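You operate a simulated robot arm through the tools that you are given. There is no shell and no other tool. Be economical: measure what you need, move in short steps, check, and stop when the job is done.

You are at the controls of a simulated robot arm. One attempt, no reset.

Task
Put the card that says "capstowell" from the packing bench top in the deck of the parts cart. Then take the jug on the top of the rod bench and put it away on the top of the bay bench. Then fetch the black lead coil from the top of the rod bench and set it on the top shelf of the bay rack. Then press the zero button three times. Then press the drain button two times. Then fetch the cap from the top of the small table and set it in the pass tray. Then push the bay drawer shut. Then take the torque driver with the largest size on its label from the top of the long bench and put it on top of the black adapter on the top of pallet twenty-six. Do these in the order given. Set down upright: jug.

The check looks at the end state, three seconds after you hand in, the way a careful person would. Anything else that was tipped, shoved, dropped, spilled or broken makes it a failure. A push-on lid holds only when it is set on centred and level and pressed home; a screw cap is set on level and turned clockwise until tight.

Robot
A 5-joint arm with a fingered hand on a trunk, on a base that drives. Base frame: it is fixed to the floor where the robot stands at the start and does not move with it; the origin is under the middle of the robot, x ahead of it, y to its left, z up. Readings come in mm, rad, newtons and seconds.
With the tool pointing down near the work surface it reaches from about 100 to 500 mm from the robot's upright axis, wherever it stands. Its first joint turns from -2.007 to 2.007 rad. Places, roughly: adapter (5x5x5 cm) [4200, 3300, 700]; bay drawer [-1600, 7600, 700]; cap (4x4x4 cm) [-1400, 7000, 800]; card [500, 250, 1000]; deck of the parts cart [-200, -600, 600]; drain button [-1000, 6500, 600]; jug (15x10x16 cm) [-1700, 1600, 900]; lead coil [-1750, 1750, 750]; pass tray inside (22x16 cm) [-80, 8640, 800]; top of the bay bench [-1800, 7600, 800]; top shelf of the bay rack [-1900, 4700, 1400]; torque driver [6000, 1750, 1000]; zero button [-1600, 3000, 600]. The tool tilts only in the upright plane through the base axis and itself; it spins freely about its own axis. Payload 2.9 kg.
The TCP is the grasp point between the finger pads, 22 mm short of the fingertips. In the tool frame z runs along the fingers and y along their closing line. The gripper opens to 124 mm. The gripper's body begins 60 mm behind the TCP. The gripper is a hand of 3 fingers: y runs from the thumb to the fingers, the wrist lies at [0, 0, -218] in the tool frame, and closing takes about 1.5 s.
Orientation is that of the tool frame in the base frame, as a unit quaternion [w, x, y, z]. With the fingers straight down and closing along the base's y, the tool's x points along the base's -x, its y along +y and its z along -z.

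Tools
- The arm moves only by the tool jog_arm. Its argument "steps" is a list of rows, each an object (a shift or turn left out is 0, a gripper value left out holds the last) with "hand": the finger opening in m, from 0 to 0.124; "offset": the shift along the tool's x, y, z in m, a list of three; "dr": the turn, a rotation vector about the tool's x, y, z in rad, a list of three. In form: [{"hand": hand, "offset": [tx, ty, tz], "dr": [rx, ry, rz]}, ...]. A call has 1 to 8 rows; each row shifts and turns the commanded pose from where the row before left it, along the tool's axes as they then stand. A row lasts 0.2 s, in which the tool goes at most 50 mm and 0.15 rad; a call with a longer step from one row to the next is refused whole, and so is a gripper value outside its range. Where a pose cannot be reached the arm comes as near as it can. A force on the tool above 40 N (or 10 N above the force at the start of the call, whichever is more), or a blocked arm, ends the call early, and 0.2 s more pass. Each finger travels about 153 mm/s and halts on what it meets, pressing with about 26 N; the grip force reading is that of the motor and also rises with nothing between the fingers. The clock runs only during rows and for 0.2 s after the last one: add rows that do not move to give the fingers time. It gives the time, the measured TCP pose, the force on the tool (base axes), the opening and the grip force at its end, in the units of the frame above (readings bear some noise), with the torque about the TCP (base axes, N m) and any sound that the robot's microphone picked up.
- Cameras (640 x 400 px; columns grow to the right, rows downward): "scene" is now at [-14.5, 97.9, 1632.5]; the picture's right is [-0.73, -0.69, 0.00], its down [-0.60, 0.64, -0.49] and it looks along [0.33, -0.35, -0.87] (base axes); focal length 291 px, centre (320, 200). "wrist" rides on the gripper at [64, -37, -75] in the tool frame; the picture's right is [0.50, 0.87, 0.00], its down [-0.62, 0.36, -0.70] and it looks along [-0.61, 0.35, 0.71] (tool axes); focal length 230 px, centre (320, 200). There is no depth. A picture from a camera that has moved, and an enlarged one, comes with that camera's place and axes in the base frame and with its lens.
- camera(camera): a new picture of that camera. It takes no simulated time.
- raise_lower(by): slides the trunk up (or, below 0, down) by that many mm; the arm and the scene camera ride with it, the base frame stays. It gives what a move gives, with no picture.
- base_move(legs): drives the robot by 1 to 6 legs, each [ahead, left, turn to the left] in mm, mm and rad, along the robot's own axes; the way and the turn of a leg run together, so that a leg with both is an arc; at most 1500 mm and 3.142 rad a leg. The arm and the cameras ride along, it lands a little off, and it stops where it bumps. It gives what a move gives.
- grasp_type(shape): the hand has 3 fingers and takes this shape, open, in about a second: jaw (thumb against the fingers, like two jaws); tri (thumb and two fingers); tip (a fingertip pinch); poke (one finger out to press); point (the index stretched); flat (the hand flat); cup (the hand cupped); fist (a fist). The gripper value then closes the fingers along that shape, each until it touches; the sizes above hold for jaw. It gives what a move gives, with no picture.
- aim_head(pan, tilt): turns the head with the scene camera to pan (to the left, within 2.705 rad either way) and tilt (down, from -0.506 to 1.204), counted from straight ahead of the robot. It gives what a move gives.
- close_up(camera, box): a new picture of the part [left, top, right, bottom] of that camera's present view, enlarged. It takes no simulated time.
- hand_in(): hands the job in; it is judged then, once.

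Work in short steps. Places have to be worked out from the pictures, the camera data and where the tool is seen: move nearer, look again, correct. Check each grasp and each placing, and mend what went wrong. You have 196 turns and 174 pictures in all, those below and enlarged ones among them. Open the gripper and draw the arm clear of the work before you hand the job in, unless the task says otherwise.

The tools are called after ">>>" as a command line: name --argument value ..., lists and objects as JSON in quotes. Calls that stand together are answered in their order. jog_arm: Moves the arm, as the interface text tells. Its arguments: {"type":"object","properties":{"steps":{"type":"array","items":{"type":"object","properties":{"hand":{"type":"number"},"offset":{"type":"array","items":{"type":"number"}},"dr":{"type":"array","items":{"type":"number"}}}}}},"required":["steps"]} The other tools are called the same way: raise_lower (by) slides the trunk up or down; grasp_type (shape) gives the hand a shape; base_move (legs) drives the base; aim_head (pan, tilt) turns the head that bears the scene camera; camera (camera) takes a picture; close_up (camera, box) takes an enlarged picture of a part of a camera's view; hand_in () hands the job in.

At the start:

```text
clock: 0.0
eef_pos: [402.1, -23.6, 1088.3]
ee_rot: [0.001, 0.001, 1.0, -0.001]
force: [-1.1, 0.7, 0.2]
wrist_torque: [0.04, 0.0, 0.01]
opening: 123.9
grip_force: 0.0
shape: jaw
trunk travel left (down, up): [-750.0, 240.0]
robot x, y, heading: [-4.4, -3.0, -0.003]
head pan, tilt: [-0.815, 1.061]
```

scene: 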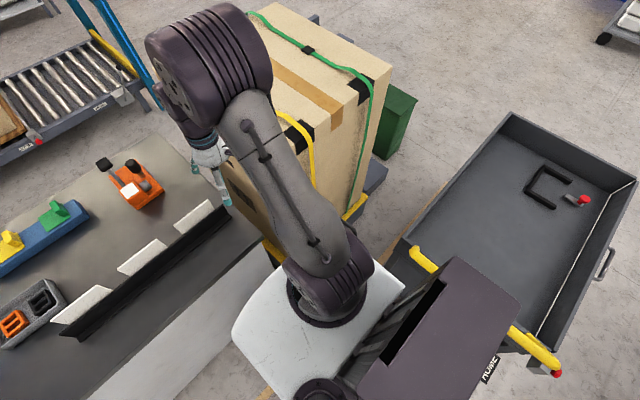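
wrist: 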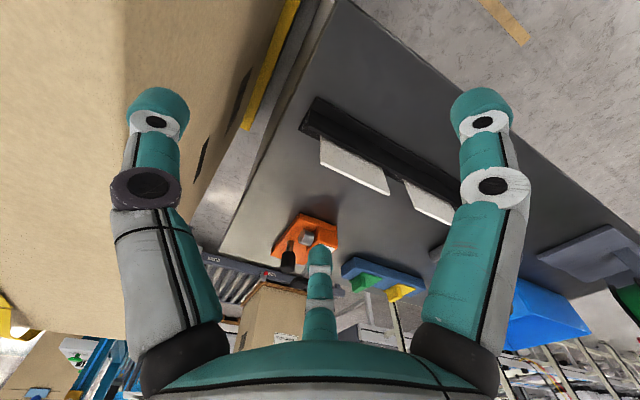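

The picture shows three white cards standing in a black rail on the packing bench, ahead and to the left. I turn the head to look at them squarely.

>>> aim_head --pan 0.2 --tilt 0.9

>>> camera --camera "scene"

```text
clock: 1.3
eef_pos: [402.2, -23.8, 1088.1]
ee_rot: [0.0, -0.001, 1.0, 0.0]
force: [0.0, 0.0, 0.5]
wrist_torque: [-0.04, 0.0, -0.01]
opening: 123.4
grip_force: 0.0
shape: jaw
trunk travel left (down, up): [-750.0, 240.0]
robot x, y, heading: [-3.2, -2.2, 0.0]
head pan, tilt: [0.201, 0.901]
```

```text
171 pictures are left
camera scene: at [14.4, 160.6, 1643.9], right [0.2, -0.98, 0.0], down [-0.77, -0.16, -0.62], along [0.61, 0.12, -0.78], focal length 291 px, centre (320, 200)
```

scene: 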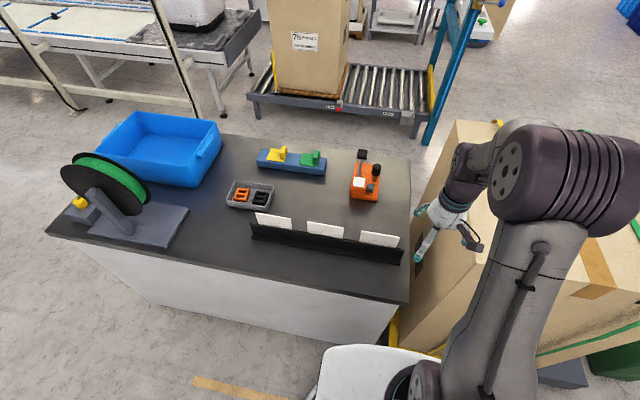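

>>> close_up --camera "scene" --box '[240, 190, 420, 290]'

```text
3.56 times, centred on (330, 240) of scene
camera zoom: at [14.4, 160.6, 1643.9], right [0.2, -0.98, 0.0], down [-0.77, -0.16, -0.62], along [0.61, 0.12, -0.78], focal length 1035 px, centre (284, 58)
```

zoom: 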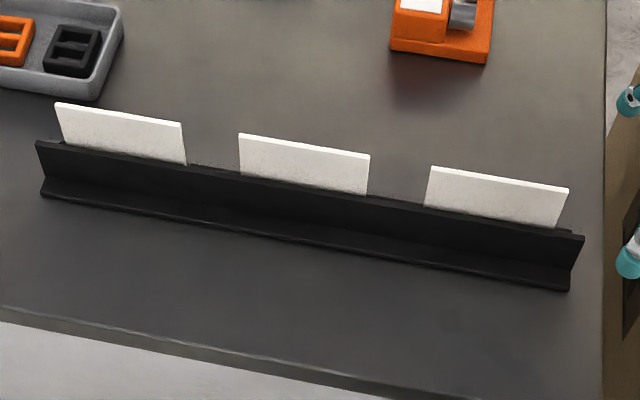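

The cards stand with their blank backs to me at about x 420, y 85, 225 and 366. I lift a little, drive left so I'm centred on them, and then spin the hand so the wrist camera looks back at their faces.

>>> raise_lower --by 50

>>> base_move --legs '[[0, 225, 0]]'

>>> jog_arm --steps '[{"dr": [0, 0, -0.15]}, {"dr": [0, 0, -0.15]}, {"dr": [0, 0, -0.15]}, {"dr": [0, 0, -0.15]}, {"dr": [0, 0, -0.15]}, {"dr": [0, 0, -0.15]}, {"dr": [0, 0, -0.15]}, {"dr": [0, 0, -0.15]}]'

>>> jog_arm --steps '[{"dr": [0, 0, -0.15]}, {"dr": [0, 0, -0.15]}, {"dr": [0, 0, -0.15]}, {"dr": [0, 0, -0.15]}, {"dr": [0, 0, -0.15]}, {"dr": [0, 0, -0.15]}, {"dr": [0, 0, -0.15]}, {"dr": [0, 0, -0.15]}]'

>>> jog_arm --steps '[{"dr": [0, 0, -0.15]}, {"dr": [0, 0, -0.068]}, {"offset": [0.026, -0.015, 0]}, {"offset": [0.026, -0.015, 0]}, {"offset": [0.026, -0.015, 0]}]'

>>> camera --camera "wrist"

```text
clock: 2.2
eef_pos: [403.2, -22.4, 1138.0]
ee_rot: [-0.001, 0.0, 1.0, 0.0]
force: [0.3, 0.0, -0.6]
wrist_torque: [0.0, -0.03, 0.01]
opening: 123.9
grip_force: 0.1
shape: jaw
trunk travel left (down, up): [-800.0, 190.0]
robot x, y, heading: [2.4, -2.2, 0.004]
head pan, tilt: [0.201, 0.901]
```

```text
clock: 3.9
eef_pos: [403.5, 200.1, 1138.3]
ee_rot: [0.001, 0.002, 1.0, -0.001]
force: [-0.2, 0.0, -0.1]
wrist_torque: [-0.02, 0.0, 0.03]
opening: 124.0
grip_force: 0.1
shape: jaw
trunk travel left (down, up): [-800.0, 190.0]
robot x, y, heading: [2.6, 227.7, -0.006]
head pan, tilt: [0.201, 0.901]
```

```text
clock: 5.7
eef_pos: [402.2, 201.3, 1138.5]
ee_rot: [0.001, -0.564, 0.826, -0.001]
force: [-0.3, -0.6, -0.4]
wrist_torque: [-0.03, -0.02, 0.0]
opening: 124.1
grip_force: 0.1
shape: jaw
trunk travel left (down, up): [-800.0, 190.0]
robot x, y, heading: [-4.4, 223.1, -0.001]
head pan, tilt: [0.201, 0.901]
```

```text
clock: 7.5
eef_pos: [253.8, 498.3, 1137.7]
ee_rot: [0.0, 0.93, -0.368, 0.0]
force: [0.4, 0.2, 0.4]
wrist_torque: [-0.01, 0.01, 0.0]
opening: 123.9
grip_force: 0.0
shape: jaw
out of reach, approached as far as the arm can: row 2, 3, 4, 5, 6, 7, 8
trunk travel left (down, up): [-800.0, 190.0]
robot x, y, heading: [-0.5, 220.8, -0.002]
head pan, tilt: [0.201, 0.901]
```

```text
clock: 8.7
eef_pos: [200.8, 556.0, 1139.5]
ee_rot: [0.0, 0.965, -0.263, 0.0]
force: [0.3, -0.2, 0.0]
wrist_torque: [0.01, -0.01, 0.02]
opening: 124.1
grip_force: 0.0
shape: jaw
out of reach, approached as far as the arm can: row 1, 2, 3, 4, 5
trunk travel left (down, up): [-800.0, 190.0]
robot x, y, heading: [3.6, 222.8, 0.003]
head pan, tilt: [0.201, 0.901]
```

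```text
169 pictures are left
camera wrist: at [274.6, 553.7, 1213.9], right [-0.01, -1.0, 0.0], down [-0.71, 0.01, 0.7], along [-0.7, 0.01, -0.71], focal length 230 px, centre (320, 200)
```

wrist: 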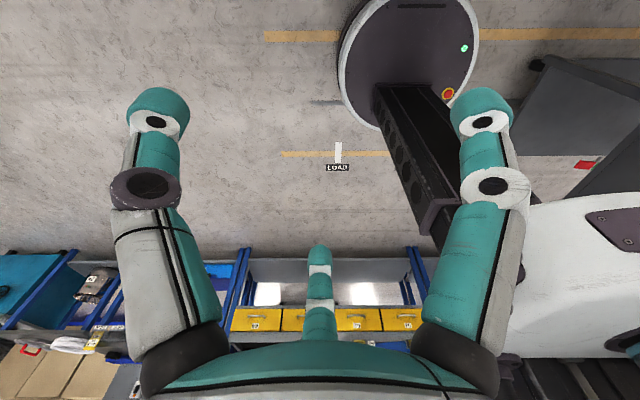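

The wrist roll stops at about a quarter turn, so I'll view the faces obliquely instead. I drive back right, un-spin a bit and put the hand above the cards with the arm at about 30°.

>>> base_move --legs '[[0, -222, 0]]'

>>> jog_arm --steps '[{"dr": [0, 0, 0.15]}, {"dr": [0, 0, 0.15]}, {"dr": [0, 0, 0.15]}, {"dr": [0, 0, 0.15]}, {"dr": [0, 0, 0.03]}]'

>>> jog_arm --steps '[{"offset": [0.0318, -0.0278, 0]}, {"offset": [0.0318, -0.0278, 0]}, {"offset": [0.0318, -0.0278, 0]}, {"offset": [0.0318, -0.0278, 0]}, {"offset": [0.0318, -0.0278, 0]}, {"offset": [0.0318, -0.0278, 0]}]'

>>> camera --camera "wrist"

```text
clock: 10.4
eef_pos: [197.3, 335.3, 1138.8]
ee_rot: [0.001, 0.965, -0.261, 0.0]
force: [-0.7, 1.0, -0.4]
wrist_torque: [0.0, 0.03, -0.01]
opening: 123.8
grip_force: 0.1
shape: jaw
trunk travel left (down, up): [-800.0, 190.0]
robot x, y, heading: [1.4, 2.3, 0.002]
head pan, tilt: [0.201, 0.901]
```

```text
clock: 11.6
eef_pos: [196.8, 335.3, 1140.0]
ee_rot: [0.0, 0.838, -0.546, 0.001]
force: [0.3, 0.6, 0.7]
wrist_torque: [-0.02, -0.02, 0.0]
opening: 123.9
grip_force: 0.0
shape: jaw
trunk travel left (down, up): [-800.0, 190.0]
robot x, y, heading: [-0.3, 2.0, 0.003]
head pan, tilt: [0.201, 0.901]
```

```text
clock: 13.0
eef_pos: [428.3, 225.0, 1141.4]
ee_rot: [0.002, 0.837, -0.547, 0.0]
force: [0.1, 0.5, -0.5]
wrist_torque: [-0.03, -0.01, 0.01]
opening: 123.9
grip_force: 0.0
shape: jaw
trunk travel left (down, up): [-800.0, 190.0]
robot x, y, heading: [-1.2, 2.4, -0.0]
head pan, tilt: [0.201, 0.901]
```

```text
168 pictures are left
camera wrist: at [488.0, 180.6, 1214.4], right [-0.59, -0.81, 0.0], down [-0.57, 0.42, 0.7], along [-0.57, 0.42, -0.71], focal length 230 px, centre (320, 200)
```

wrist: 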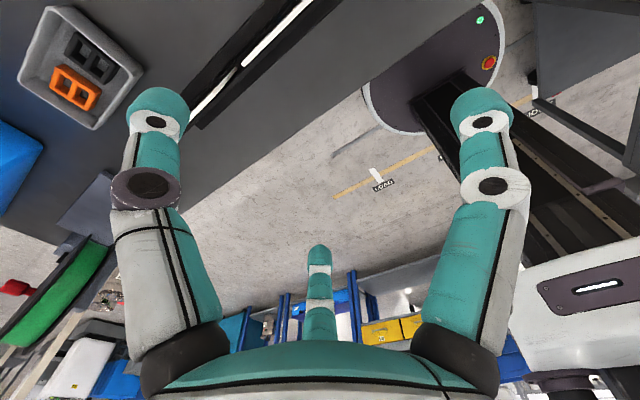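

Triangulating the two views puts the cards lower and farther than I thought: about x 482, z 905. I edge forward 80 mm and lower a bit to see the faces.

>>> base_move --legs '[[80, 0, 0]]'

>>> raise_lower --by -80

>>> jog_arm --steps '[{"offset": [0.016, -0.036, 0]}, {"offset": [0.0, -0.0, 0]}]'

>>> camera --camera "wrist"

```text
clock: 14.1
eef_pos: [507.9, 225.9, 1139.6]
ee_rot: [0.0, 0.837, -0.547, 0.001]
force: [-0.3, 0.4, -0.5]
wrist_torque: [-0.01, 0.03, -0.01]
opening: 123.9
grip_force: 0.0
shape: jaw
trunk travel left (down, up): [-800.0, 190.0]
robot x, y, heading: [83.8, 4.0, 0.003]
head pan, tilt: [0.201, 0.901]
```

```text
clock: 15.2
eef_pos: [506.9, 226.0, 1059.3]
ee_rot: [0.0, 0.837, -0.548, -0.001]
force: [0.2, -0.4, -0.5]
wrist_torque: [0.02, 0.0, 0.0]
opening: 123.8
grip_force: 0.1
shape: jaw
trunk travel left (down, up): [-720.0, 270.0]
robot x, y, heading: [80.3, 5.5, -0.001]
head pan, tilt: [0.201, 0.901]
```

```text
clock: 15.8
eef_pos: [537.9, 240.7, 1061.8]
ee_rot: [-0.001, 0.835, -0.551, 0.001]
force: [-0.3, 0.3, -0.2]
wrist_torque: [0.03, -0.05, 0.01]
opening: 123.6
grip_force: 0.0
shape: jaw
out of reach, approached as far as the arm can: row 1
trunk travel left (down, up): [-720.0, 270.0]
robot x, y, heading: [82.0, -1.7, -0.002]
head pan, tilt: [0.201, 0.901]
```

```text
167 pictures are left
camera wrist: at [598.7, 195.2, 1137.8], right [-0.6, -0.8, 0.0], down [-0.57, 0.43, 0.7], along [-0.56, 0.42, -0.71], focal length 230 px, centre (320, 200)
```

wrist: 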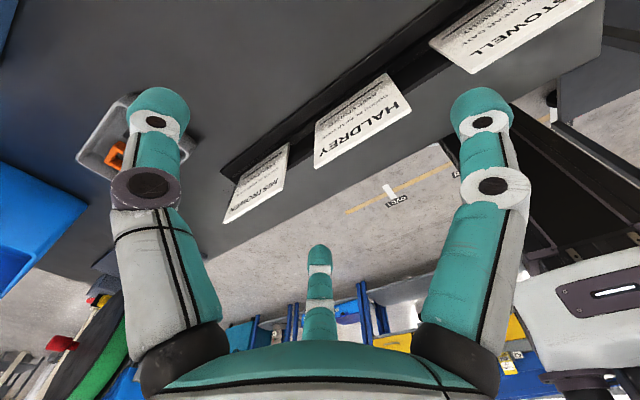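

>>> close_up --camera "wrist" --box '[200, 0, 620, 240]'

```text
1.52 times, centred on (410, 120) of wrist
camera zoom: at [598.7, 195.2, 1137.8], right [-0.6, -0.8, 0.0], down [-0.57, 0.43, 0.7], along [-0.56, 0.42, -0.71], focal length 351 px, centre (183, 322)
```

zoom: 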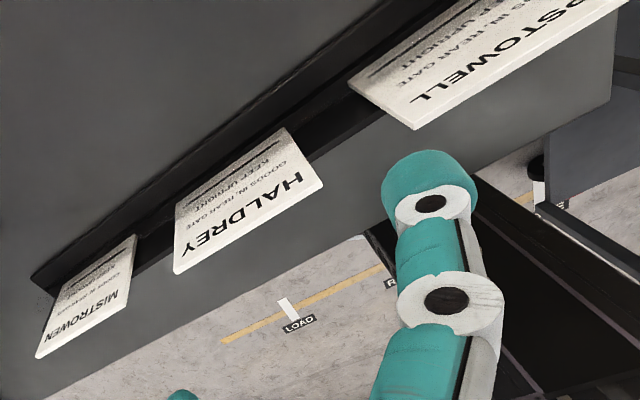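

The faces read MISTROWEN, HALDREY and …STOWELL, so the target is the right-hand card: y 22–131, x≈481, top edge z≈937. I spin the hand so it closes along x, and centre above it.

>>> jog_arm --steps '[{"dr": [0, 0, 0.14]}, {"dr": [0, 0, 0.14]}, {"dr": [0, 0, 0.135]}, {"offset": [0.041, 0.0142, 0], "hand": 0.07}, {"offset": [0.041, 0.0142, 0]}, {"offset": [0.041, 0.0142, 0]}, {"offset": [0.041, 0.0142, 0]}]'

>>> camera --camera "wrist"

>>> camera --camera "scene"

```text
clock: 17.4
eef_pos: [479.3, 76.8, 1060.0]
ee_rot: [0.001, -0.707, 0.708, 0.001]
force: [-0.7, 0.3, -0.7]
wrist_torque: [0.02, 0.02, 0.01]
opening: 70.4
grip_force: 0.1
shape: jaw
trunk travel left (down, up): [-720.0, 270.0]
robot x, y, heading: [79.4, 3.1, 0.005]
head pan, tilt: [0.201, 0.901]
```

```text
165 pictures are left
camera wrist: at [516.3, 11.7, 1135.1], right [-0.87, -0.5, 0.0], down [-0.36, 0.62, 0.7], along [-0.35, 0.61, -0.71], focal length 230 px, centre (320, 200)
```

wrist: 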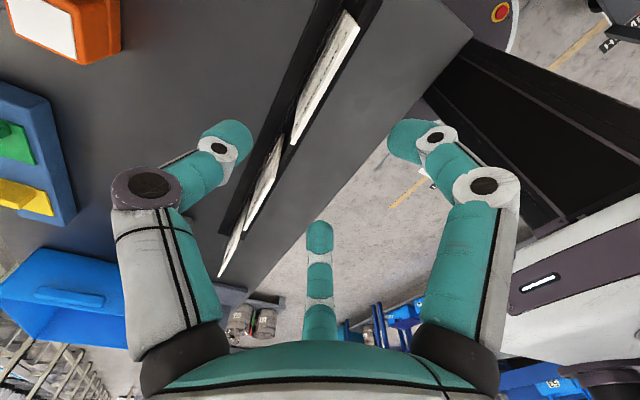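

```text
164 pictures are left
camera scene: at [94.5, 163.3, 1614.1], right [0.2, -0.98, 0.0], down [-0.77, -0.16, -0.62], along [0.61, 0.13, -0.78], focal length 291 px, centre (320, 200)
```

scene: 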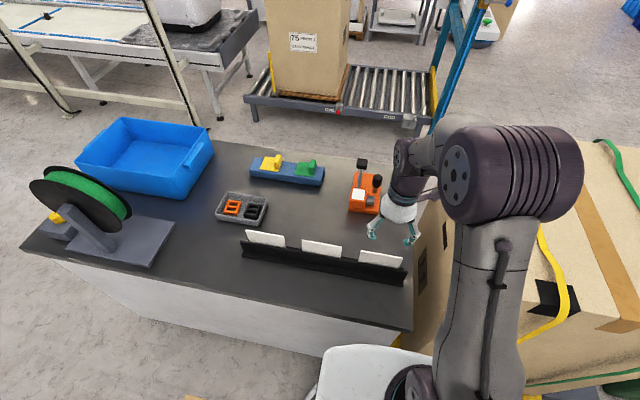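

The hand is over the card at x≈480, matching the wrist view. I descend to just around its top edge and then check.

>>> jog_arm --steps '[{"offset": [0, 0, 0.033]}, {"offset": [0, 0, 0.033]}, {"offset": [0, 0, 0.033]}, {"offset": [0, 0, 0.026]}, {}]'

>>> close_up --camera "scene" --box '[320, 180, 480, 280]'

>>> camera --camera "wrist"

```text
clock: 18.6
eef_pos: [480.9, 76.9, 935.3]
ee_rot: [0.001, -0.707, 0.708, 0.0]
force: [-0.5, 0.6, 0.2]
wrist_torque: [-0.03, -0.01, -0.01]
opening: 70.5
grip_force: 0.2
shape: jaw
trunk travel left (down, up): [-720.0, 270.0]
robot x, y, heading: [77.3, 4.4, -0.0]
head pan, tilt: [0.201, 0.901]
```

```text
4.00 times, centred on (400, 230) of scene
camera zoom: at [94.9, 164.9, 1613.9], right [0.2, -0.98, 0.0], down [-0.77, -0.16, -0.62], along [0.61, 0.12, -0.78], focal length 1165 px, centre (0, 80)
```

zoom: 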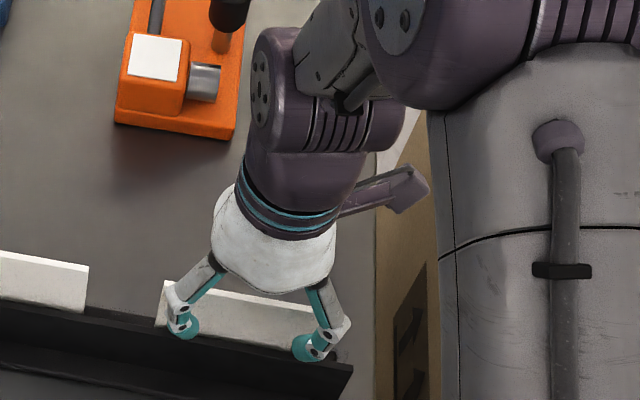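

```text
162 pictures are left
camera wrist: at [517.1, 10.9, 1010.6], right [-0.87, -0.5, 0.0], down [-0.36, 0.62, 0.7], along [-0.35, 0.61, -0.71], focal length 230 px, centre (320, 200)
```

wrist: 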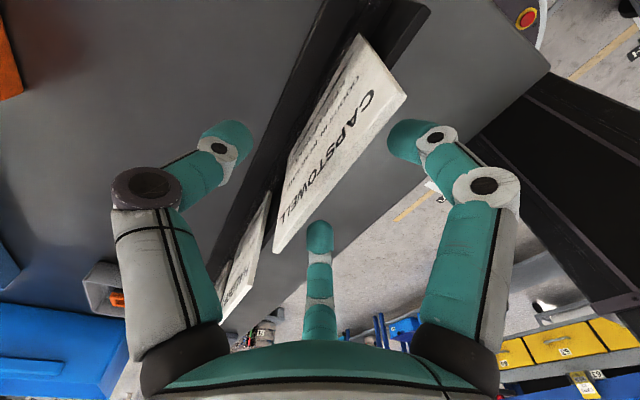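

CAPSTOWELL is confirmed, with the card between the thumb and the fingers. I go down 13 mm more and close.

>>> jog_arm --steps '[{"offset": [0, 0, 0.013]}, {"hand": 0.0}, {}, {}, {}, {}, {}, {}]'

>>> camera --camera "wrist"

```text
clock: 20.4
eef_pos: [479.4, 79.1, 923.4]
ee_rot: [0.0, -0.706, 0.708, 0.0]
force: [-2.0, -0.5, -1.8]
wrist_torque: [0.05, 0.06, 0.02]
opening: 3.3
grip_force: 26.0
shape: jaw
trunk travel left (down, up): [-720.0, 270.0]
robot x, y, heading: [82.5, 4.8, 0.002]
head pan, tilt: [0.201, 0.901]
```

```text
161 pictures are left
camera wrist: at [517.7, 12.3, 998.2], right [-0.87, -0.5, 0.0], down [-0.35, 0.62, 0.7], along [-0.35, 0.61, -0.71], focal length 230 px, centre (320, 200)
```

wrist: 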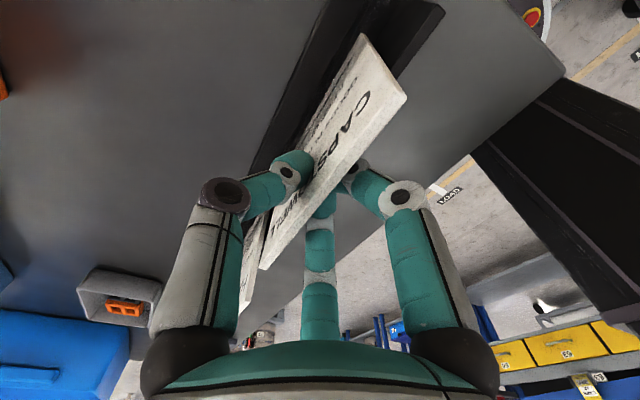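

The card is gripped (3.3 mm opening, 26 N). I lift straight up out of the rail.

>>> jog_arm --steps '[{"offset": [0, 0, -0.02]}, {"offset": [0, 0, -0.03]}, {"offset": [0, 0, -0.03]}, {"offset": [0, 0, -0.04]}, {"offset": [0, 0, -0.04]}]'

>>> aim_head --pan -1.2 --tilt 0.9

>>> camera --camera "scene"

>>> camera --camera "wrist"

```text
clock: 21.6
eef_pos: [482.3, 78.8, 1083.9]
ee_rot: [-0.001, -0.706, 0.708, 0.0]
force: [0.2, -0.7, -0.6]
wrist_torque: [0.0, 0.0, 0.01]
opening: 3.4
grip_force: 26.2
shape: jaw
trunk travel left (down, up): [-720.0, 270.0]
robot x, y, heading: [81.9, 3.6, -0.004]
head pan, tilt: [0.201, 0.901]
```

```text
clock: 23.2
eef_pos: [482.6, 80.4, 1082.3]
ee_rot: [0.0, -0.706, 0.708, 0.0]
force: [0.1, 0.0, -0.1]
wrist_torque: [0.0, 0.01, 0.03]
opening: 3.5
grip_force: 25.7
shape: jaw
trunk travel left (down, up): [-720.0, 270.0]
robot x, y, heading: [79.3, 6.2, 0.001]
head pan, tilt: [-1.201, 0.901]
```

```text
160 pictures are left
camera scene: at [48.8, 79.5, 1613.9], right [-0.93, -0.36, 0.0], down [-0.28, 0.73, -0.62], along [0.23, -0.58, -0.78], focal length 291 px, centre (320, 200)
```

scene: 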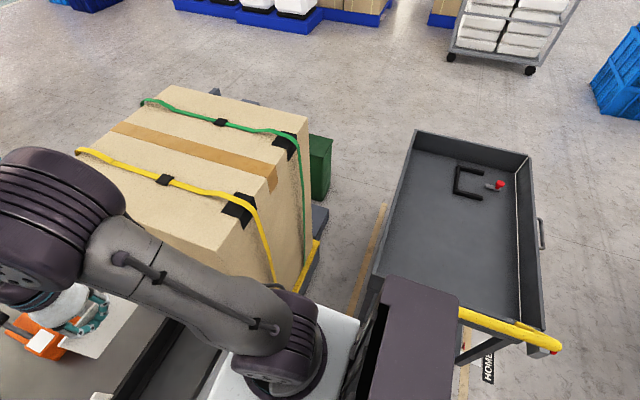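

```text
159 pictures are left
camera wrist: at [520.1, 13.5, 1157.6], right [-0.87, -0.5, 0.0], down [-0.35, 0.62, 0.7], along [-0.35, 0.61, -0.71], focal length 230 px, centre (320, 200)
```

wrist: 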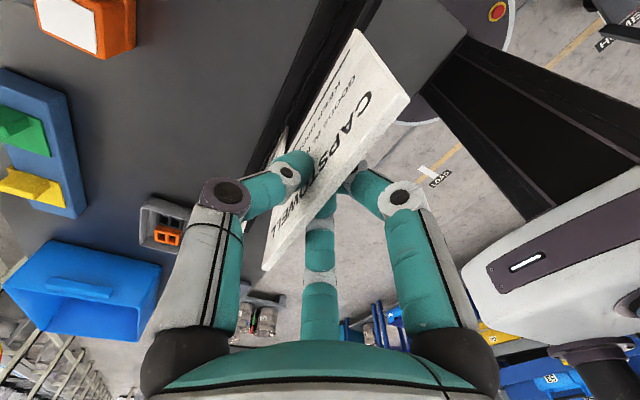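

The card is out and held. The cart deck spans roughly x −20…−490, y −420…−1170 at z 600. I back away from the bench and turn right to face the cart.

>>> base_move --legs '[[-270, 0, 0], [0, 0, -1.57]]'

>>> aim_head --pan 0 --tilt 1.0

>>> camera --camera "scene"

```text
clock: 28.9
eef_pos: [-114.0, -398.4, 1083.1]
ee_rot: [0.0, 0.004, 1.0, 0.0]
force: [1.0, 0.1, 0.2]
wrist_torque: [0.01, -0.02, 0.01]
opening: 3.2
grip_force: 25.4
shape: jaw
trunk travel left (down, up): [-720.0, 270.0]
robot x, y, heading: [-184.4, 9.2, -1.578]
head pan, tilt: [-1.201, 0.901]
```

```text
clock: 30.3
eef_pos: [-113.6, -398.2, 1082.8]
ee_rot: [-0.001, 0.004, 1.0, 0.001]
force: [0.8, 0.5, -0.9]
wrist_torque: [0.0, 0.01, -0.01]
opening: 3.1
grip_force: 26.5
shape: jaw
trunk travel left (down, up): [-720.0, 270.0]
robot x, y, heading: [-187.2, 4.5, -1.577]
head pan, tilt: [0.0, 1.0]
```

```text
158 pictures are left
camera scene: at [-40.5, -5.7, 1606.7], right [-1.0, 0.01, 0.0], down [0.0, 0.84, -0.54], along [0.0, -0.54, -0.84], focal length 291 px, centre (320, 200)
```

scene: 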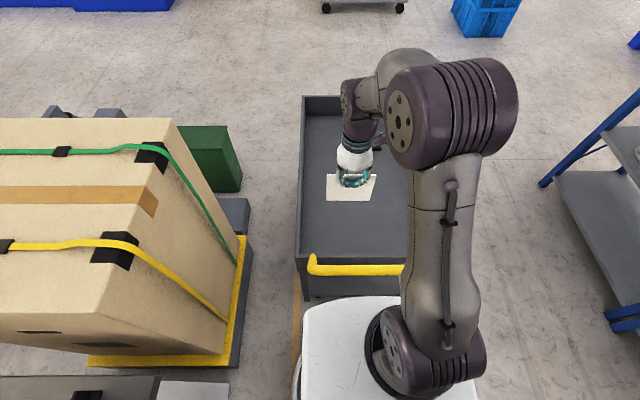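

The card is over the cart's deck. I edge ahead 50 mm, swing into line with the robot's axis, reach out, tilt the card back and lower the trunk.

>>> base_move --legs '[[50, 0, 0]]'

>>> jog_arm --steps '[{"offset": [0.037, -0.02, 0]}, {"offset": [0.037, -0.02, 0]}, {"offset": [0, -0.04, 0]}, {"dr": [0.12, 0, 0]}, {"dr": [0.12, 0, 0]}, {"dr": [0.12, 0, 0]}, {"dr": [0.12, 0, 0]}]'

>>> raise_lower --by -300

>>> camera --camera "scene"

>>> camera --camera "wrist"

```text
clock: 31.2
eef_pos: [-113.8, -448.4, 1082.0]
ee_rot: [0.0, 0.004, 1.0, 0.0]
force: [-0.9, -0.3, -0.7]
wrist_torque: [0.02, 0.03, -0.02]
opening: 3.3
grip_force: 26.1
shape: jaw
trunk travel left (down, up): [-720.0, 270.0]
robot x, y, heading: [-183.1, -45.7, -1.574]
head pan, tilt: [0.0, 1.0]
```

```text
clock: 32.8
eef_pos: [-141.5, -513.4, 1085.4]
ee_rot: [0.029, 0.012, 0.972, -0.234]
force: [0.4, 0.5, -0.8]
wrist_torque: [-0.01, -0.03, -0.01]
opening: 3.2
grip_force: 26.9
shape: jaw
out of reach, approached as far as the arm can: row 1, 2, 3, 7
trunk travel left (down, up): [-720.0, 270.0]
robot x, y, heading: [-183.4, -45.9, -1.575]
head pan, tilt: [0.0, 1.0]
```

```text
clock: 35.8
eef_pos: [-140.9, -513.6, 784.3]
ee_rot: [0.028, 0.011, 0.972, -0.234]
force: [-0.1, 0.1, -0.1]
wrist_torque: [0.02, 0.0, -0.01]
opening: 3.4
grip_force: 25.8
shape: jaw
trunk travel left (down, up): [-420.0, 570.0]
robot x, y, heading: [-183.0, -44.1, -1.579]
head pan, tilt: [0.0, 1.0]
```

```text
157 pictures are left
camera scene: at [-40.8, -54.8, 1306.7], right [-1.0, 0.0, 0.0], down [0.0, 0.84, -0.54], along [0.0, -0.54, -0.84], focal length 291 px, centre (320, 200)
```

scene: 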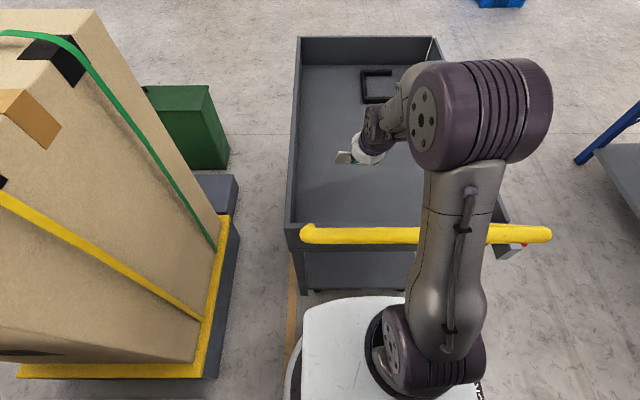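

```text
156 pictures are left
camera wrist: at [-210.1, -513.8, 863.5], right [-0.47, 0.77, -0.42], down [0.59, 0.63, 0.5], along [0.65, -0.02, -0.76], focal length 230 px, centre (320, 200)
```

wrist: 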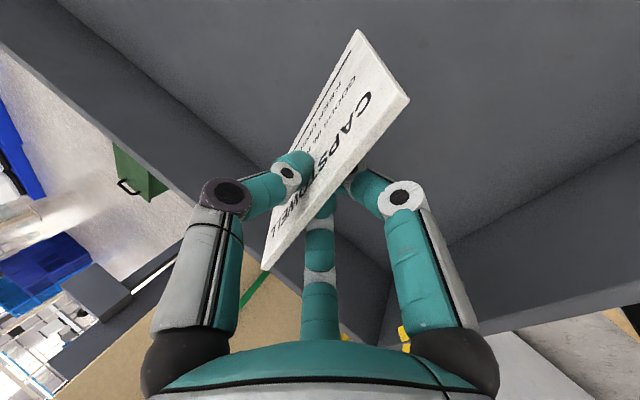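

The card hangs well inside the tray. I lower to near the deck and then feel down in small steps until contact.

>>> raise_lower --by -40

>>> jog_arm --steps '[{"offset": [0, 0.0023, 0.0045]}, {"offset": [0, 0.0023, 0.0045]}, {"offset": [0, 0.0023, 0.0045]}, {"offset": [0, 0.0023, 0.0045]}]'

>>> camera --camera "wrist"

```text
clock: 36.6
eef_pos: [-141.6, -514.1, 742.7]
ee_rot: [0.029, 0.012, 0.972, -0.234]
force: [0.2, 0.8, -0.3]
wrist_torque: [0.0, 0.01, 0.01]
opening: 3.2
grip_force: 26.1
shape: jaw
trunk travel left (down, up): [-380.0, 610.0]
robot x, y, heading: [-186.9, -43.4, -1.579]
head pan, tilt: [0.0, 1.0]
```

```text
clock: 37.6
eef_pos: [-140.0, -514.5, 724.1]
ee_rot: [0.029, 0.011, 0.972, -0.234]
force: [1.3, -0.6, 0.0]
wrist_torque: [-0.01, -0.02, 0.02]
opening: 3.2
grip_force: 25.6
shape: jaw
trunk travel left (down, up): [-380.0, 610.0]
robot x, y, heading: [-187.4, -45.8, -1.571]
head pan, tilt: [0.0, 1.0]
```

```text
155 pictures are left
camera wrist: at [-209.3, -513.4, 803.2], right [-0.47, 0.77, -0.42], down [0.59, 0.63, 0.5], along [0.65, -0.02, -0.76], focal length 230 px, centre (320, 200)
```

wrist: 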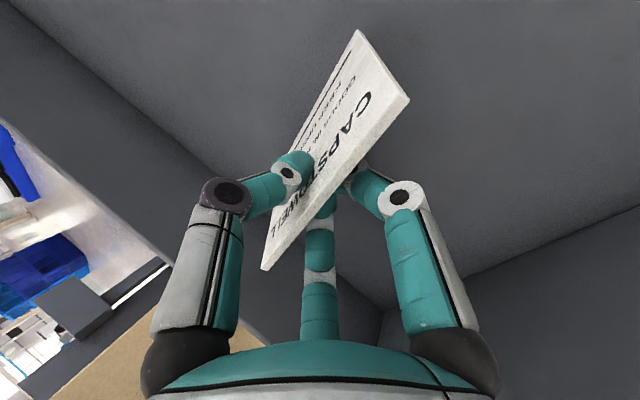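

No contact yet. I keep feeling down.

>>> jog_arm --steps '[{"offset": [0, 0.0032, 0.0062]}, {"offset": [0, 0.0032, 0.0062]}, {"offset": [0, 0.0032, 0.0062]}, {"offset": [0, 0.0032, 0.0062]}, {"offset": [0, 0.0032, 0.0062]}, {"offset": [0, 0.0032, 0.0062]}]'

>>> camera --camera "wrist"

```text
clock: 39.0
eef_pos: [-138.6, -515.0, 683.5]
ee_rot: [0.03, 0.01, 0.971, -0.236]
force: [0.4, 2.2, 12.0]
wrist_torque: [-0.69, 0.11, 0.01]
opening: 5.1
grip_force: 26.0
shape: jaw
trunk travel left (down, up): [-380.0, 610.0]
robot x, y, heading: [-184.4, -46.0, -1.574]
head pan, tilt: [0.0, 1.0]
```

```text
154 pictures are left
camera wrist: at [-206.8, -514.2, 762.7], right [-0.47, 0.77, -0.43], down [0.59, 0.64, 0.5], along [0.66, -0.02, -0.75], focal length 230 px, centre (320, 200)
```

wrist: 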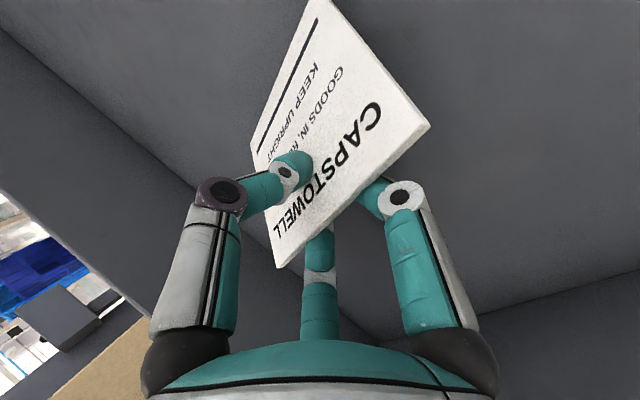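

The card's bottom edge is on the deck (12 N). I open and draw the hand up and away.

>>> jog_arm --steps '[{"hand": 0.03}, {"hand": 0.06}, {}, {"offset": [0, 0, -0.02]}, {"offset": [0, 0, -0.03]}, {"offset": [0, 0, -0.04]}, {"offset": [0, 0, -0.04]}]'

>>> camera --camera "wrist"

>>> camera --camera "scene"

```text
clock: 40.6
eef_pos: [-144.2, -455.8, 799.5]
ee_rot: [0.03, 0.01, 0.972, -0.234]
force: [1.1, 0.1, -0.8]
wrist_torque: [0.01, 0.04, 0.0]
opening: 59.5
grip_force: 0.0
shape: jaw
trunk travel left (down, up): [-380.0, 610.0]
robot x, y, heading: [-186.4, -46.6, -1.579]
head pan, tilt: [0.0, 1.0]
```

```text
153 pictures are left
camera wrist: at [-213.8, -456.2, 877.7], right [-0.47, 0.77, -0.42], down [0.59, 0.63, 0.5], along [0.66, -0.02, -0.75], focal length 230 px, centre (320, 200)
```

wrist: 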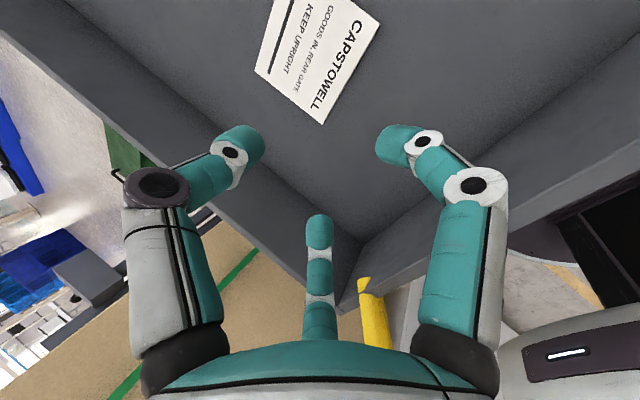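

```text
152 pictures are left
camera scene: at [-40.8, -54.2, 1266.7], right [-1.0, 0.0, 0.0], down [0.0, 0.84, -0.54], along [0.0, -0.54, -0.84], focal length 291 px, centre (320, 200)
```

scene: 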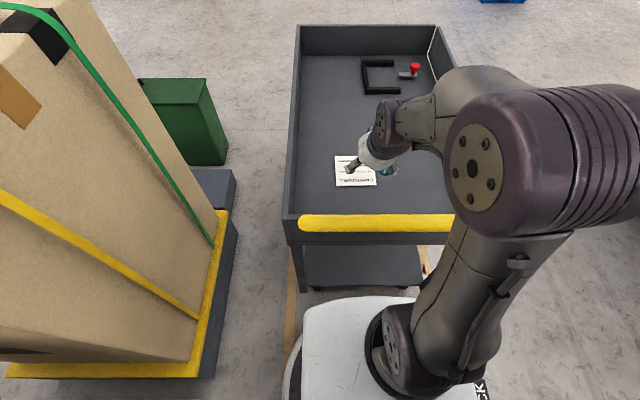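

The card lies face up on the deck. I straighten the tool, raise the trunk, back off and look round toward the rod bench.

>>> raise_lower --by 340

>>> jog_arm --steps '[{"offset": [0, 0.03, -0.01], "dr": [-0.12, 0, 0]}, {"offset": [0, 0.03, 0], "dr": [-0.12, 0, 0]}, {"offset": [0, 0.03, 0], "dr": [-0.12, 0, 0]}, {"offset": [0, 0.03, 0], "dr": [-0.11, 0, 0]}, {"offset": [0, 0.03, 0]}]'

>>> aim_head --pan -2.3 --tilt 0.5

>>> camera --camera "scene"

```text
clock: 44.0
eef_pos: [-144.4, -456.7, 1138.1]
ee_rot: [0.03, 0.01, 0.972, -0.234]
force: [0.4, 0.1, -0.4]
wrist_torque: [0.0, 0.02, 0.02]
opening: 59.7
grip_force: 0.1
shape: jaw
trunk travel left (down, up): [-720.0, 270.0]
robot x, y, heading: [-187.4, -42.8, -1.577]
head pan, tilt: [0.0, 1.0]
```

```text
clock: 45.2
eef_pos: [-128.6, -303.3, 1115.0]
ee_rot: [0.002, 0.004, 1.0, -0.01]
force: [-0.8, 0.3, 0.1]
wrist_torque: [-0.01, 0.0, 0.01]
opening: 59.6
grip_force: 0.1
shape: jaw
out of reach, approached as far as the arm can: row 2, 3, 4
trunk travel left (down, up): [-720.0, 270.0]
robot x, y, heading: [-188.2, -48.5, -1.575]
head pan, tilt: [0.0, 1.0]
```

```text
clock: 47.3
eef_pos: [-129.4, -306.3, 1114.8]
ee_rot: [0.003, 0.003, 1.0, -0.009]
force: [-0.1, -0.9, -0.3]
wrist_torque: [0.02, -0.02, 0.02]
opening: 59.9
grip_force: 0.0
shape: jaw
trunk travel left (down, up): [-720.0, 270.0]
robot x, y, heading: [-185.4, -44.8, -1.574]
head pan, tilt: [-2.3, 0.499]
```

```text
151 pictures are left
camera scene: at [-107.9, 75.8, 1647.8], right [0.67, 0.74, 0.0], down [0.36, -0.32, -0.88], along [-0.65, 0.59, -0.48], focal length 291 px, centre (320, 200)
```

scene: 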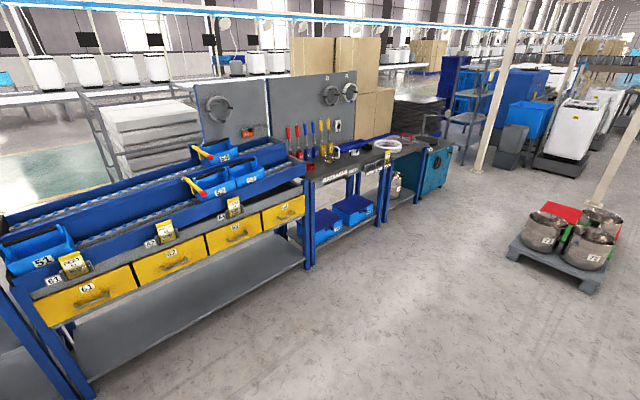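

The rod bench seems to be the tool bench in the middle distance. I zoom in there.

>>> close_up --camera "scene" --box '[270, 90, 470, 215]'

```text
3.20 times, centred on (370, 152) of scene
camera zoom: at [-107.9, 75.8, 1647.8], right [0.67, 0.74, 0.0], down [0.36, -0.32, -0.88], along [-0.65, 0.59, -0.48], focal length 932 px, centre (160, 352)
```

zoom: 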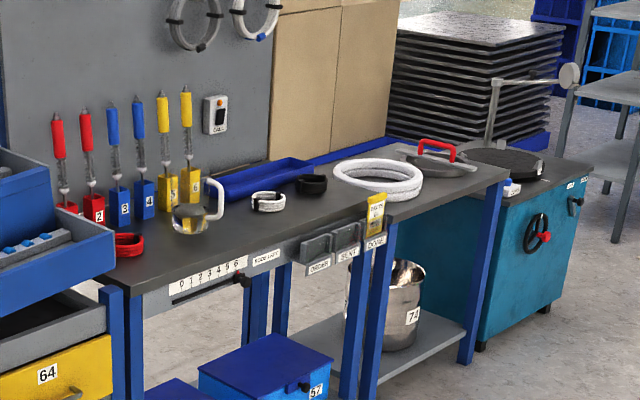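

The jug (silver, white handle) stands near the left end of the rod bench, with a small black coil to the right of it. The bench front is at about x −1500 and its top about z 800. I drive there, facing −x.

>>> base_move --legs '[[-150, 0, 0], [0, 0, -1.57], [850, 0, 0], [0, -1450, 0]]'

>>> aim_head --pan 0 --tilt 0.8

>>> camera --camera "scene"

```text
clock: 63.2
eef_pos: [-1250.3, 1489.5, 1114.9]
ee_rot: [-0.006, 0.712, 0.702, -0.009]
force: [-0.6, -0.2, 0.7]
wrist_torque: [-0.01, 0.01, 0.02]
opening: 59.4
grip_force: 0.0
shape: jaw
trunk travel left (down, up): [-720.0, 270.0]
robot x, y, heading: [-989.2, 1544.5, 3.129]
head pan, tilt: [-2.3, 0.499]
```

```text
clock: 65.4
eef_pos: [-1249.6, 1489.9, 1114.1]
ee_rot: [-0.005, 0.712, 0.702, -0.009]
force: [0.0, -0.4, 0.0]
wrist_torque: [-0.02, 0.02, -0.02]
opening: 59.7
grip_force: 0.1
shape: jaw
trunk travel left (down, up): [-720.0, 270.0]
robot x, y, heading: [-989.4, 1545.2, 3.129]
head pan, tilt: [0.0, 0.799]
```

```text
149 pictures are left
camera scene: at [-1011.0, 1401.6, 1621.9], right [0.01, 1.0, 0.0], down [0.72, -0.01, -0.7], along [-0.7, 0.01, -0.72], focal length 291 px, centre (320, 200)
```

scene: 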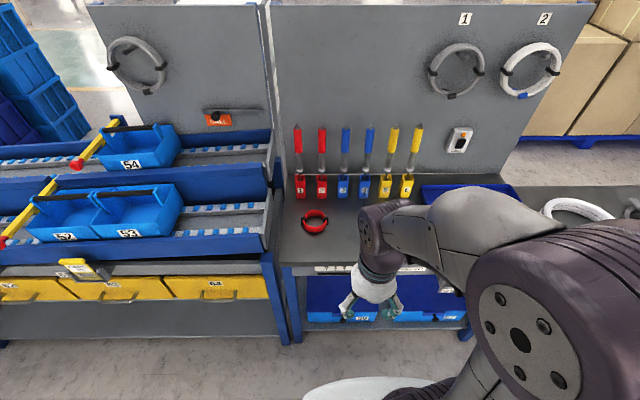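

The arm hides the jug from the head; I check the wrist camera.

>>> camera --camera "wrist"

```text
148 pictures are left
camera wrist: at [-1283.9, 1553.9, 1190.4], right [0.87, 0.49, -0.02], down [0.36, -0.62, 0.7], along [0.33, -0.62, -0.72], focal length 230 px, centre (320, 200)
```

wrist: 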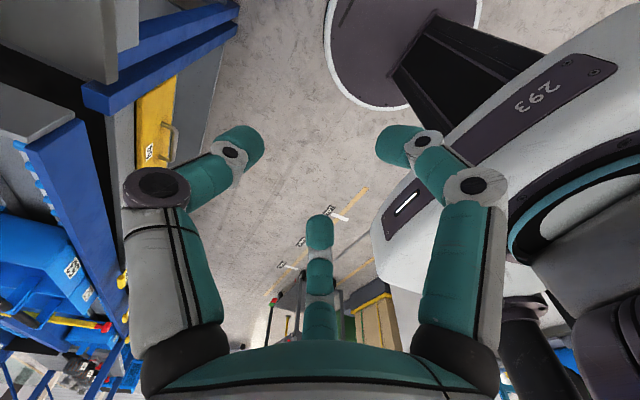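

I spin the hand back to neutral so the wrist camera looks outward at the bench.

>>> jog_arm --steps '[{"dr": [0, 0, 0.15]}, {"dr": [0, 0, 0.15]}, {"dr": [0, 0, 0.15]}, {"dr": [0, 0, 0.15]}, {"dr": [0, 0, 0.15]}, {"dr": [0, 0, 0.15]}, {"dr": [0, 0, 0.15]}, {"dr": [0, 0, 0.15]}]'

>>> jog_arm --steps '[{"dr": [0, 0, 0.15]}, {"dr": [0, 0, 0.15]}, {"dr": [0, 0, 0.06]}, {}]'

>>> camera --camera "wrist"

```text
clock: 67.2
eef_pos: [-1250.3, 1491.3, 1115.6]
ee_rot: [0.002, 0.984, 0.176, -0.01]
force: [0.1, 0.3, -1.0]
wrist_torque: [-0.03, -0.02, 0.01]
opening: 59.6
grip_force: 0.0
shape: jaw
trunk travel left (down, up): [-720.0, 270.0]
robot x, y, heading: [-990.9, 1544.8, 3.132]
head pan, tilt: [0.0, 0.799]
```

```text
clock: 68.2
eef_pos: [-1250.7, 1488.5, 1114.7]
ee_rot: [0.003, 1.0, -0.002, -0.01]
force: [0.5, 0.0, 0.8]
wrist_torque: [0.02, -0.01, 0.03]
opening: 60.1
grip_force: 0.1
shape: jaw
trunk travel left (down, up): [-720.0, 270.0]
robot x, y, heading: [-989.7, 1545.0, 3.125]
head pan, tilt: [0.0, 0.799]
```

```text
147 pictures are left
camera wrist: at [-1184.4, 1525.5, 1188.4], right [0.5, -0.87, -0.01], down [-0.6, -0.35, 0.71], along [-0.62, -0.35, -0.7], focal length 230 px, centre (320, 200)
```

wrist: 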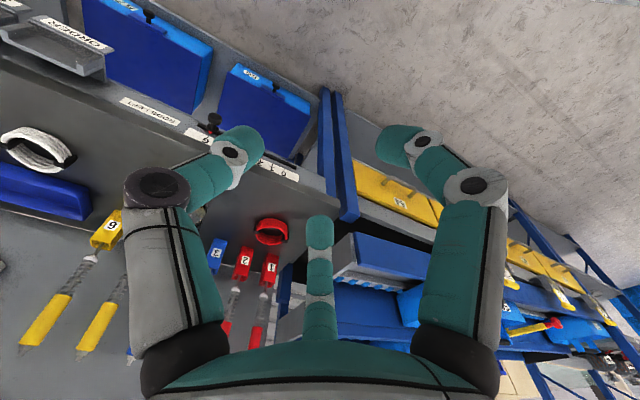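

The jug is hidden behind a finger. I drive right and a bit ahead for a clear view from the head.

>>> base_move --legs '[[50, -330, 0]]'

>>> camera --camera "scene"

>>> camera --camera "wrist"

```text
clock: 70.4
eef_pos: [-1295.3, 1831.6, 1114.8]
ee_rot: [0.003, 1.0, -0.004, -0.01]
force: [-0.3, 0.0, 0.3]
wrist_torque: [0.01, 0.01, -0.02]
opening: 59.9
grip_force: 0.0
shape: jaw
trunk travel left (down, up): [-720.0, 270.0]
robot x, y, heading: [-1034.2, 1887.1, 3.123]
head pan, tilt: [0.0, 0.799]
```

```text
146 pictures are left
camera scene: at [-1056.8, 1742.8, 1621.9], right [0.02, 1.0, 0.0], down [0.72, -0.01, -0.7], along [-0.7, 0.01, -0.72], focal length 291 px, centre (320, 200)
```

scene: 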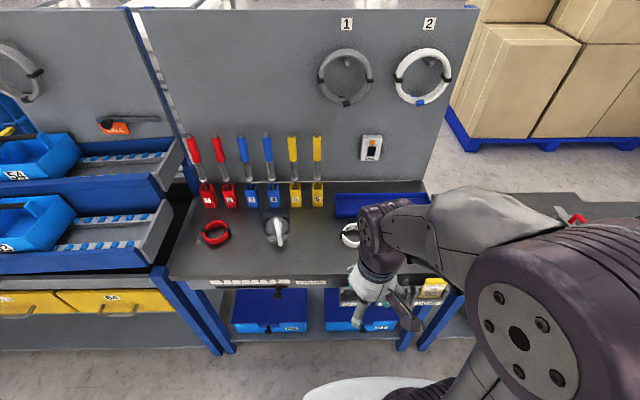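

```text
145 pictures are left
camera wrist: at [-1229.6, 1867.6, 1188.4], right [0.49, -0.87, 0.0], down [-0.61, -0.35, 0.72], along [-0.62, -0.35, -0.7], focal length 230 px, centre (320, 200)
```

wrist: 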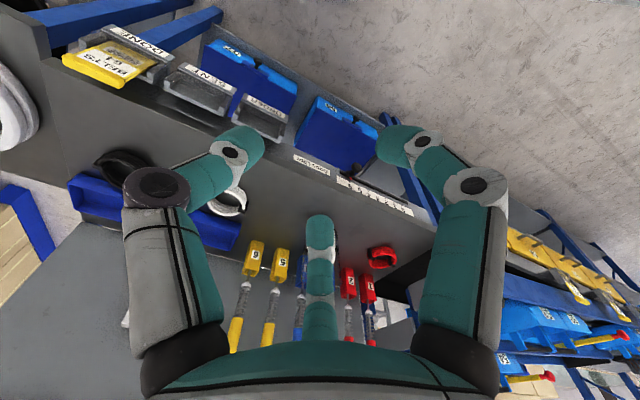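

>>> close_up --camera "scene" --box '[170, 170, 370, 295]'

```text
3.20 times, centred on (270, 232) of scene
camera zoom: at [-1056.8, 1742.8, 1621.9], right [0.02, 1.0, 0.0], down [0.72, -0.01, -0.7], along [-0.7, 0.01, -0.72], focal length 932 px, centre (480, 96)
```

zoom: 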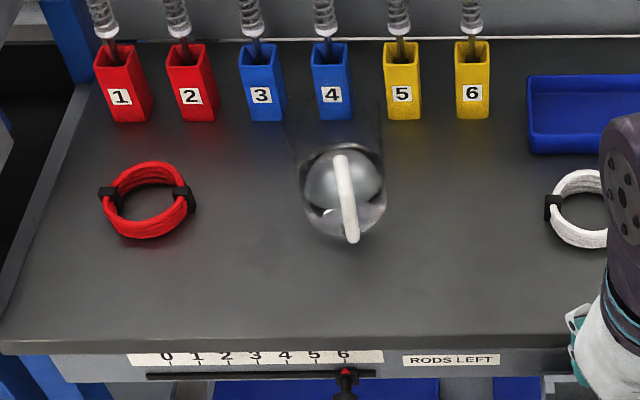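

The jug is clear glass, about 90 mm across, centred near (−1715, 1608). Its white handle points at me and its top is about z 950. I drive up in front of it.

>>> base_move --legs '[[180, 270, 0.018]]'

>>> jog_arm --steps '[{"offset": [0, -0.03, 0], "hand": 0.124}, {"offset": [0, -0.03, 0]}, {}]'

>>> camera --camera "wrist"

>>> camera --camera "scene"

```text
clock: 72.6
eef_pos: [-1476.4, 1545.5, 1114.6]
ee_rot: [0.003, 1.0, 0.008, -0.009]
force: [1.3, 0.0, -0.1]
wrist_torque: [0.02, 0.02, -0.03]
opening: 59.6
grip_force: 0.1
shape: jaw
trunk travel left (down, up): [-720.0, 270.0]
robot x, y, heading: [-1217.4, 1602.5, -3.139]
head pan, tilt: [0.0, 0.799]
```

```text
clock: 73.4
eef_pos: [-1476.0, 1605.4, 1113.3]
ee_rot: [0.0, 1.0, 0.007, -0.009]
force: [0.3, 0.5, -0.3]
wrist_torque: [0.03, 0.0, -0.02]
opening: 124.0
grip_force: 0.0
shape: jaw
trunk travel left (down, up): [-720.0, 270.0]
robot x, y, heading: [-1217.2, 1607.5, -3.137]
head pan, tilt: [0.0, 0.799]
```

```text
143 pictures are left
camera wrist: at [-1410.3, 1641.7, 1187.0], right [0.51, -0.86, -0.01], down [-0.6, -0.37, 0.71], along [-0.62, -0.36, -0.7], focal length 230 px, centre (320, 200)
```

wrist: 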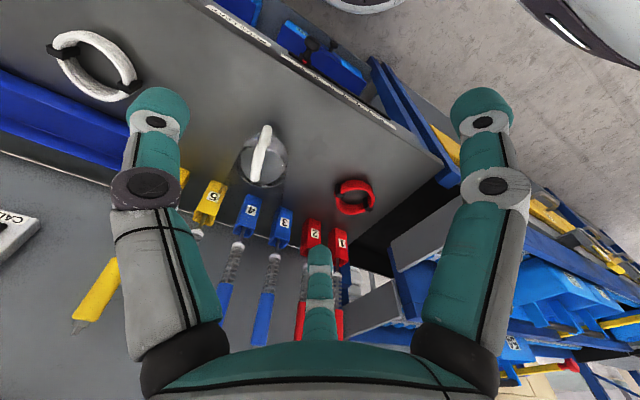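

```text
142 pictures are left
camera scene: at [-1234.9, 1461.5, 1621.8], right [-0.01, 1.0, 0.0], down [0.72, 0.01, -0.7], along [-0.7, 0.0, -0.72], focal length 291 px, centre (320, 200)
```

scene: 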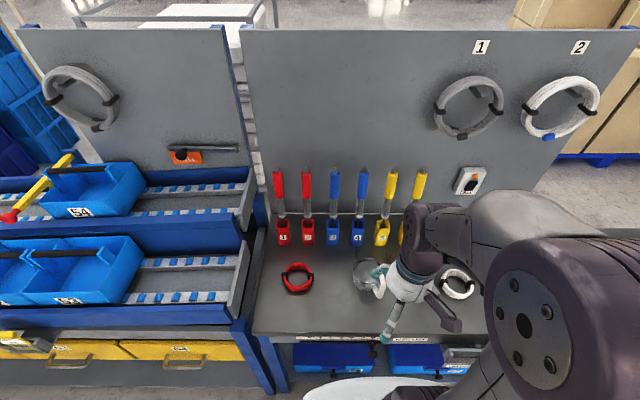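

>>> close_up --camera "wrist" --box '[190, 90, 350, 190]'

>>> close_up --camera "scene" --box '[320, 230, 480, 330]'

```text
4.00 times, centred on (270, 140) of wrist
camera zoom: at [-1410.3, 1641.7, 1187.0], right [0.51, -0.86, -0.01], down [-0.6, -0.37, 0.71], along [-0.62, -0.36, -0.7], focal length 920 px, centre (520, 440)
```

zoom: 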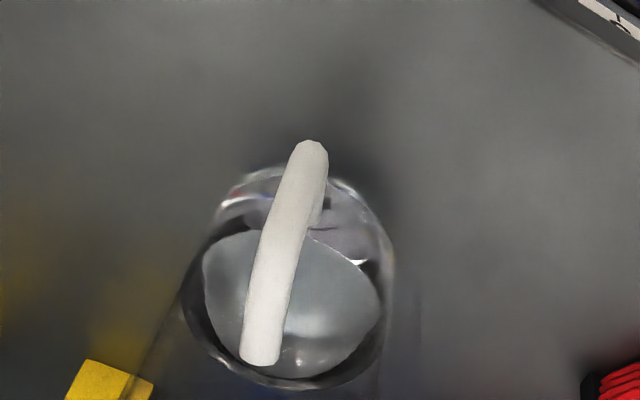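

```text
4.00 times, centred on (400, 280) of scene
camera zoom: at [-1234.9, 1461.5, 1621.8], right [-0.01, 1.0, 0.0], down [0.72, 0.01, -0.7], along [-0.7, 0.0, -0.72], focal length 1165 px, centre (0, -120)
```

zoom: 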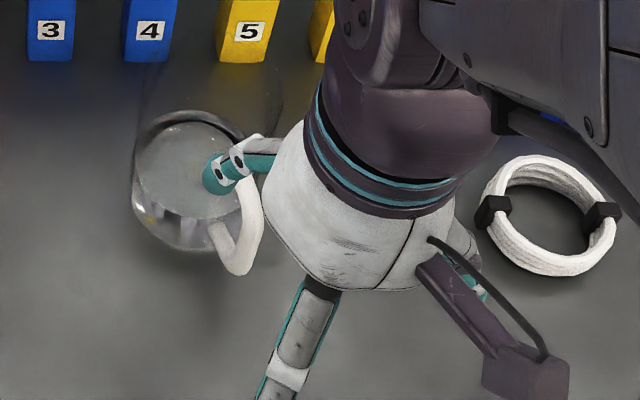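

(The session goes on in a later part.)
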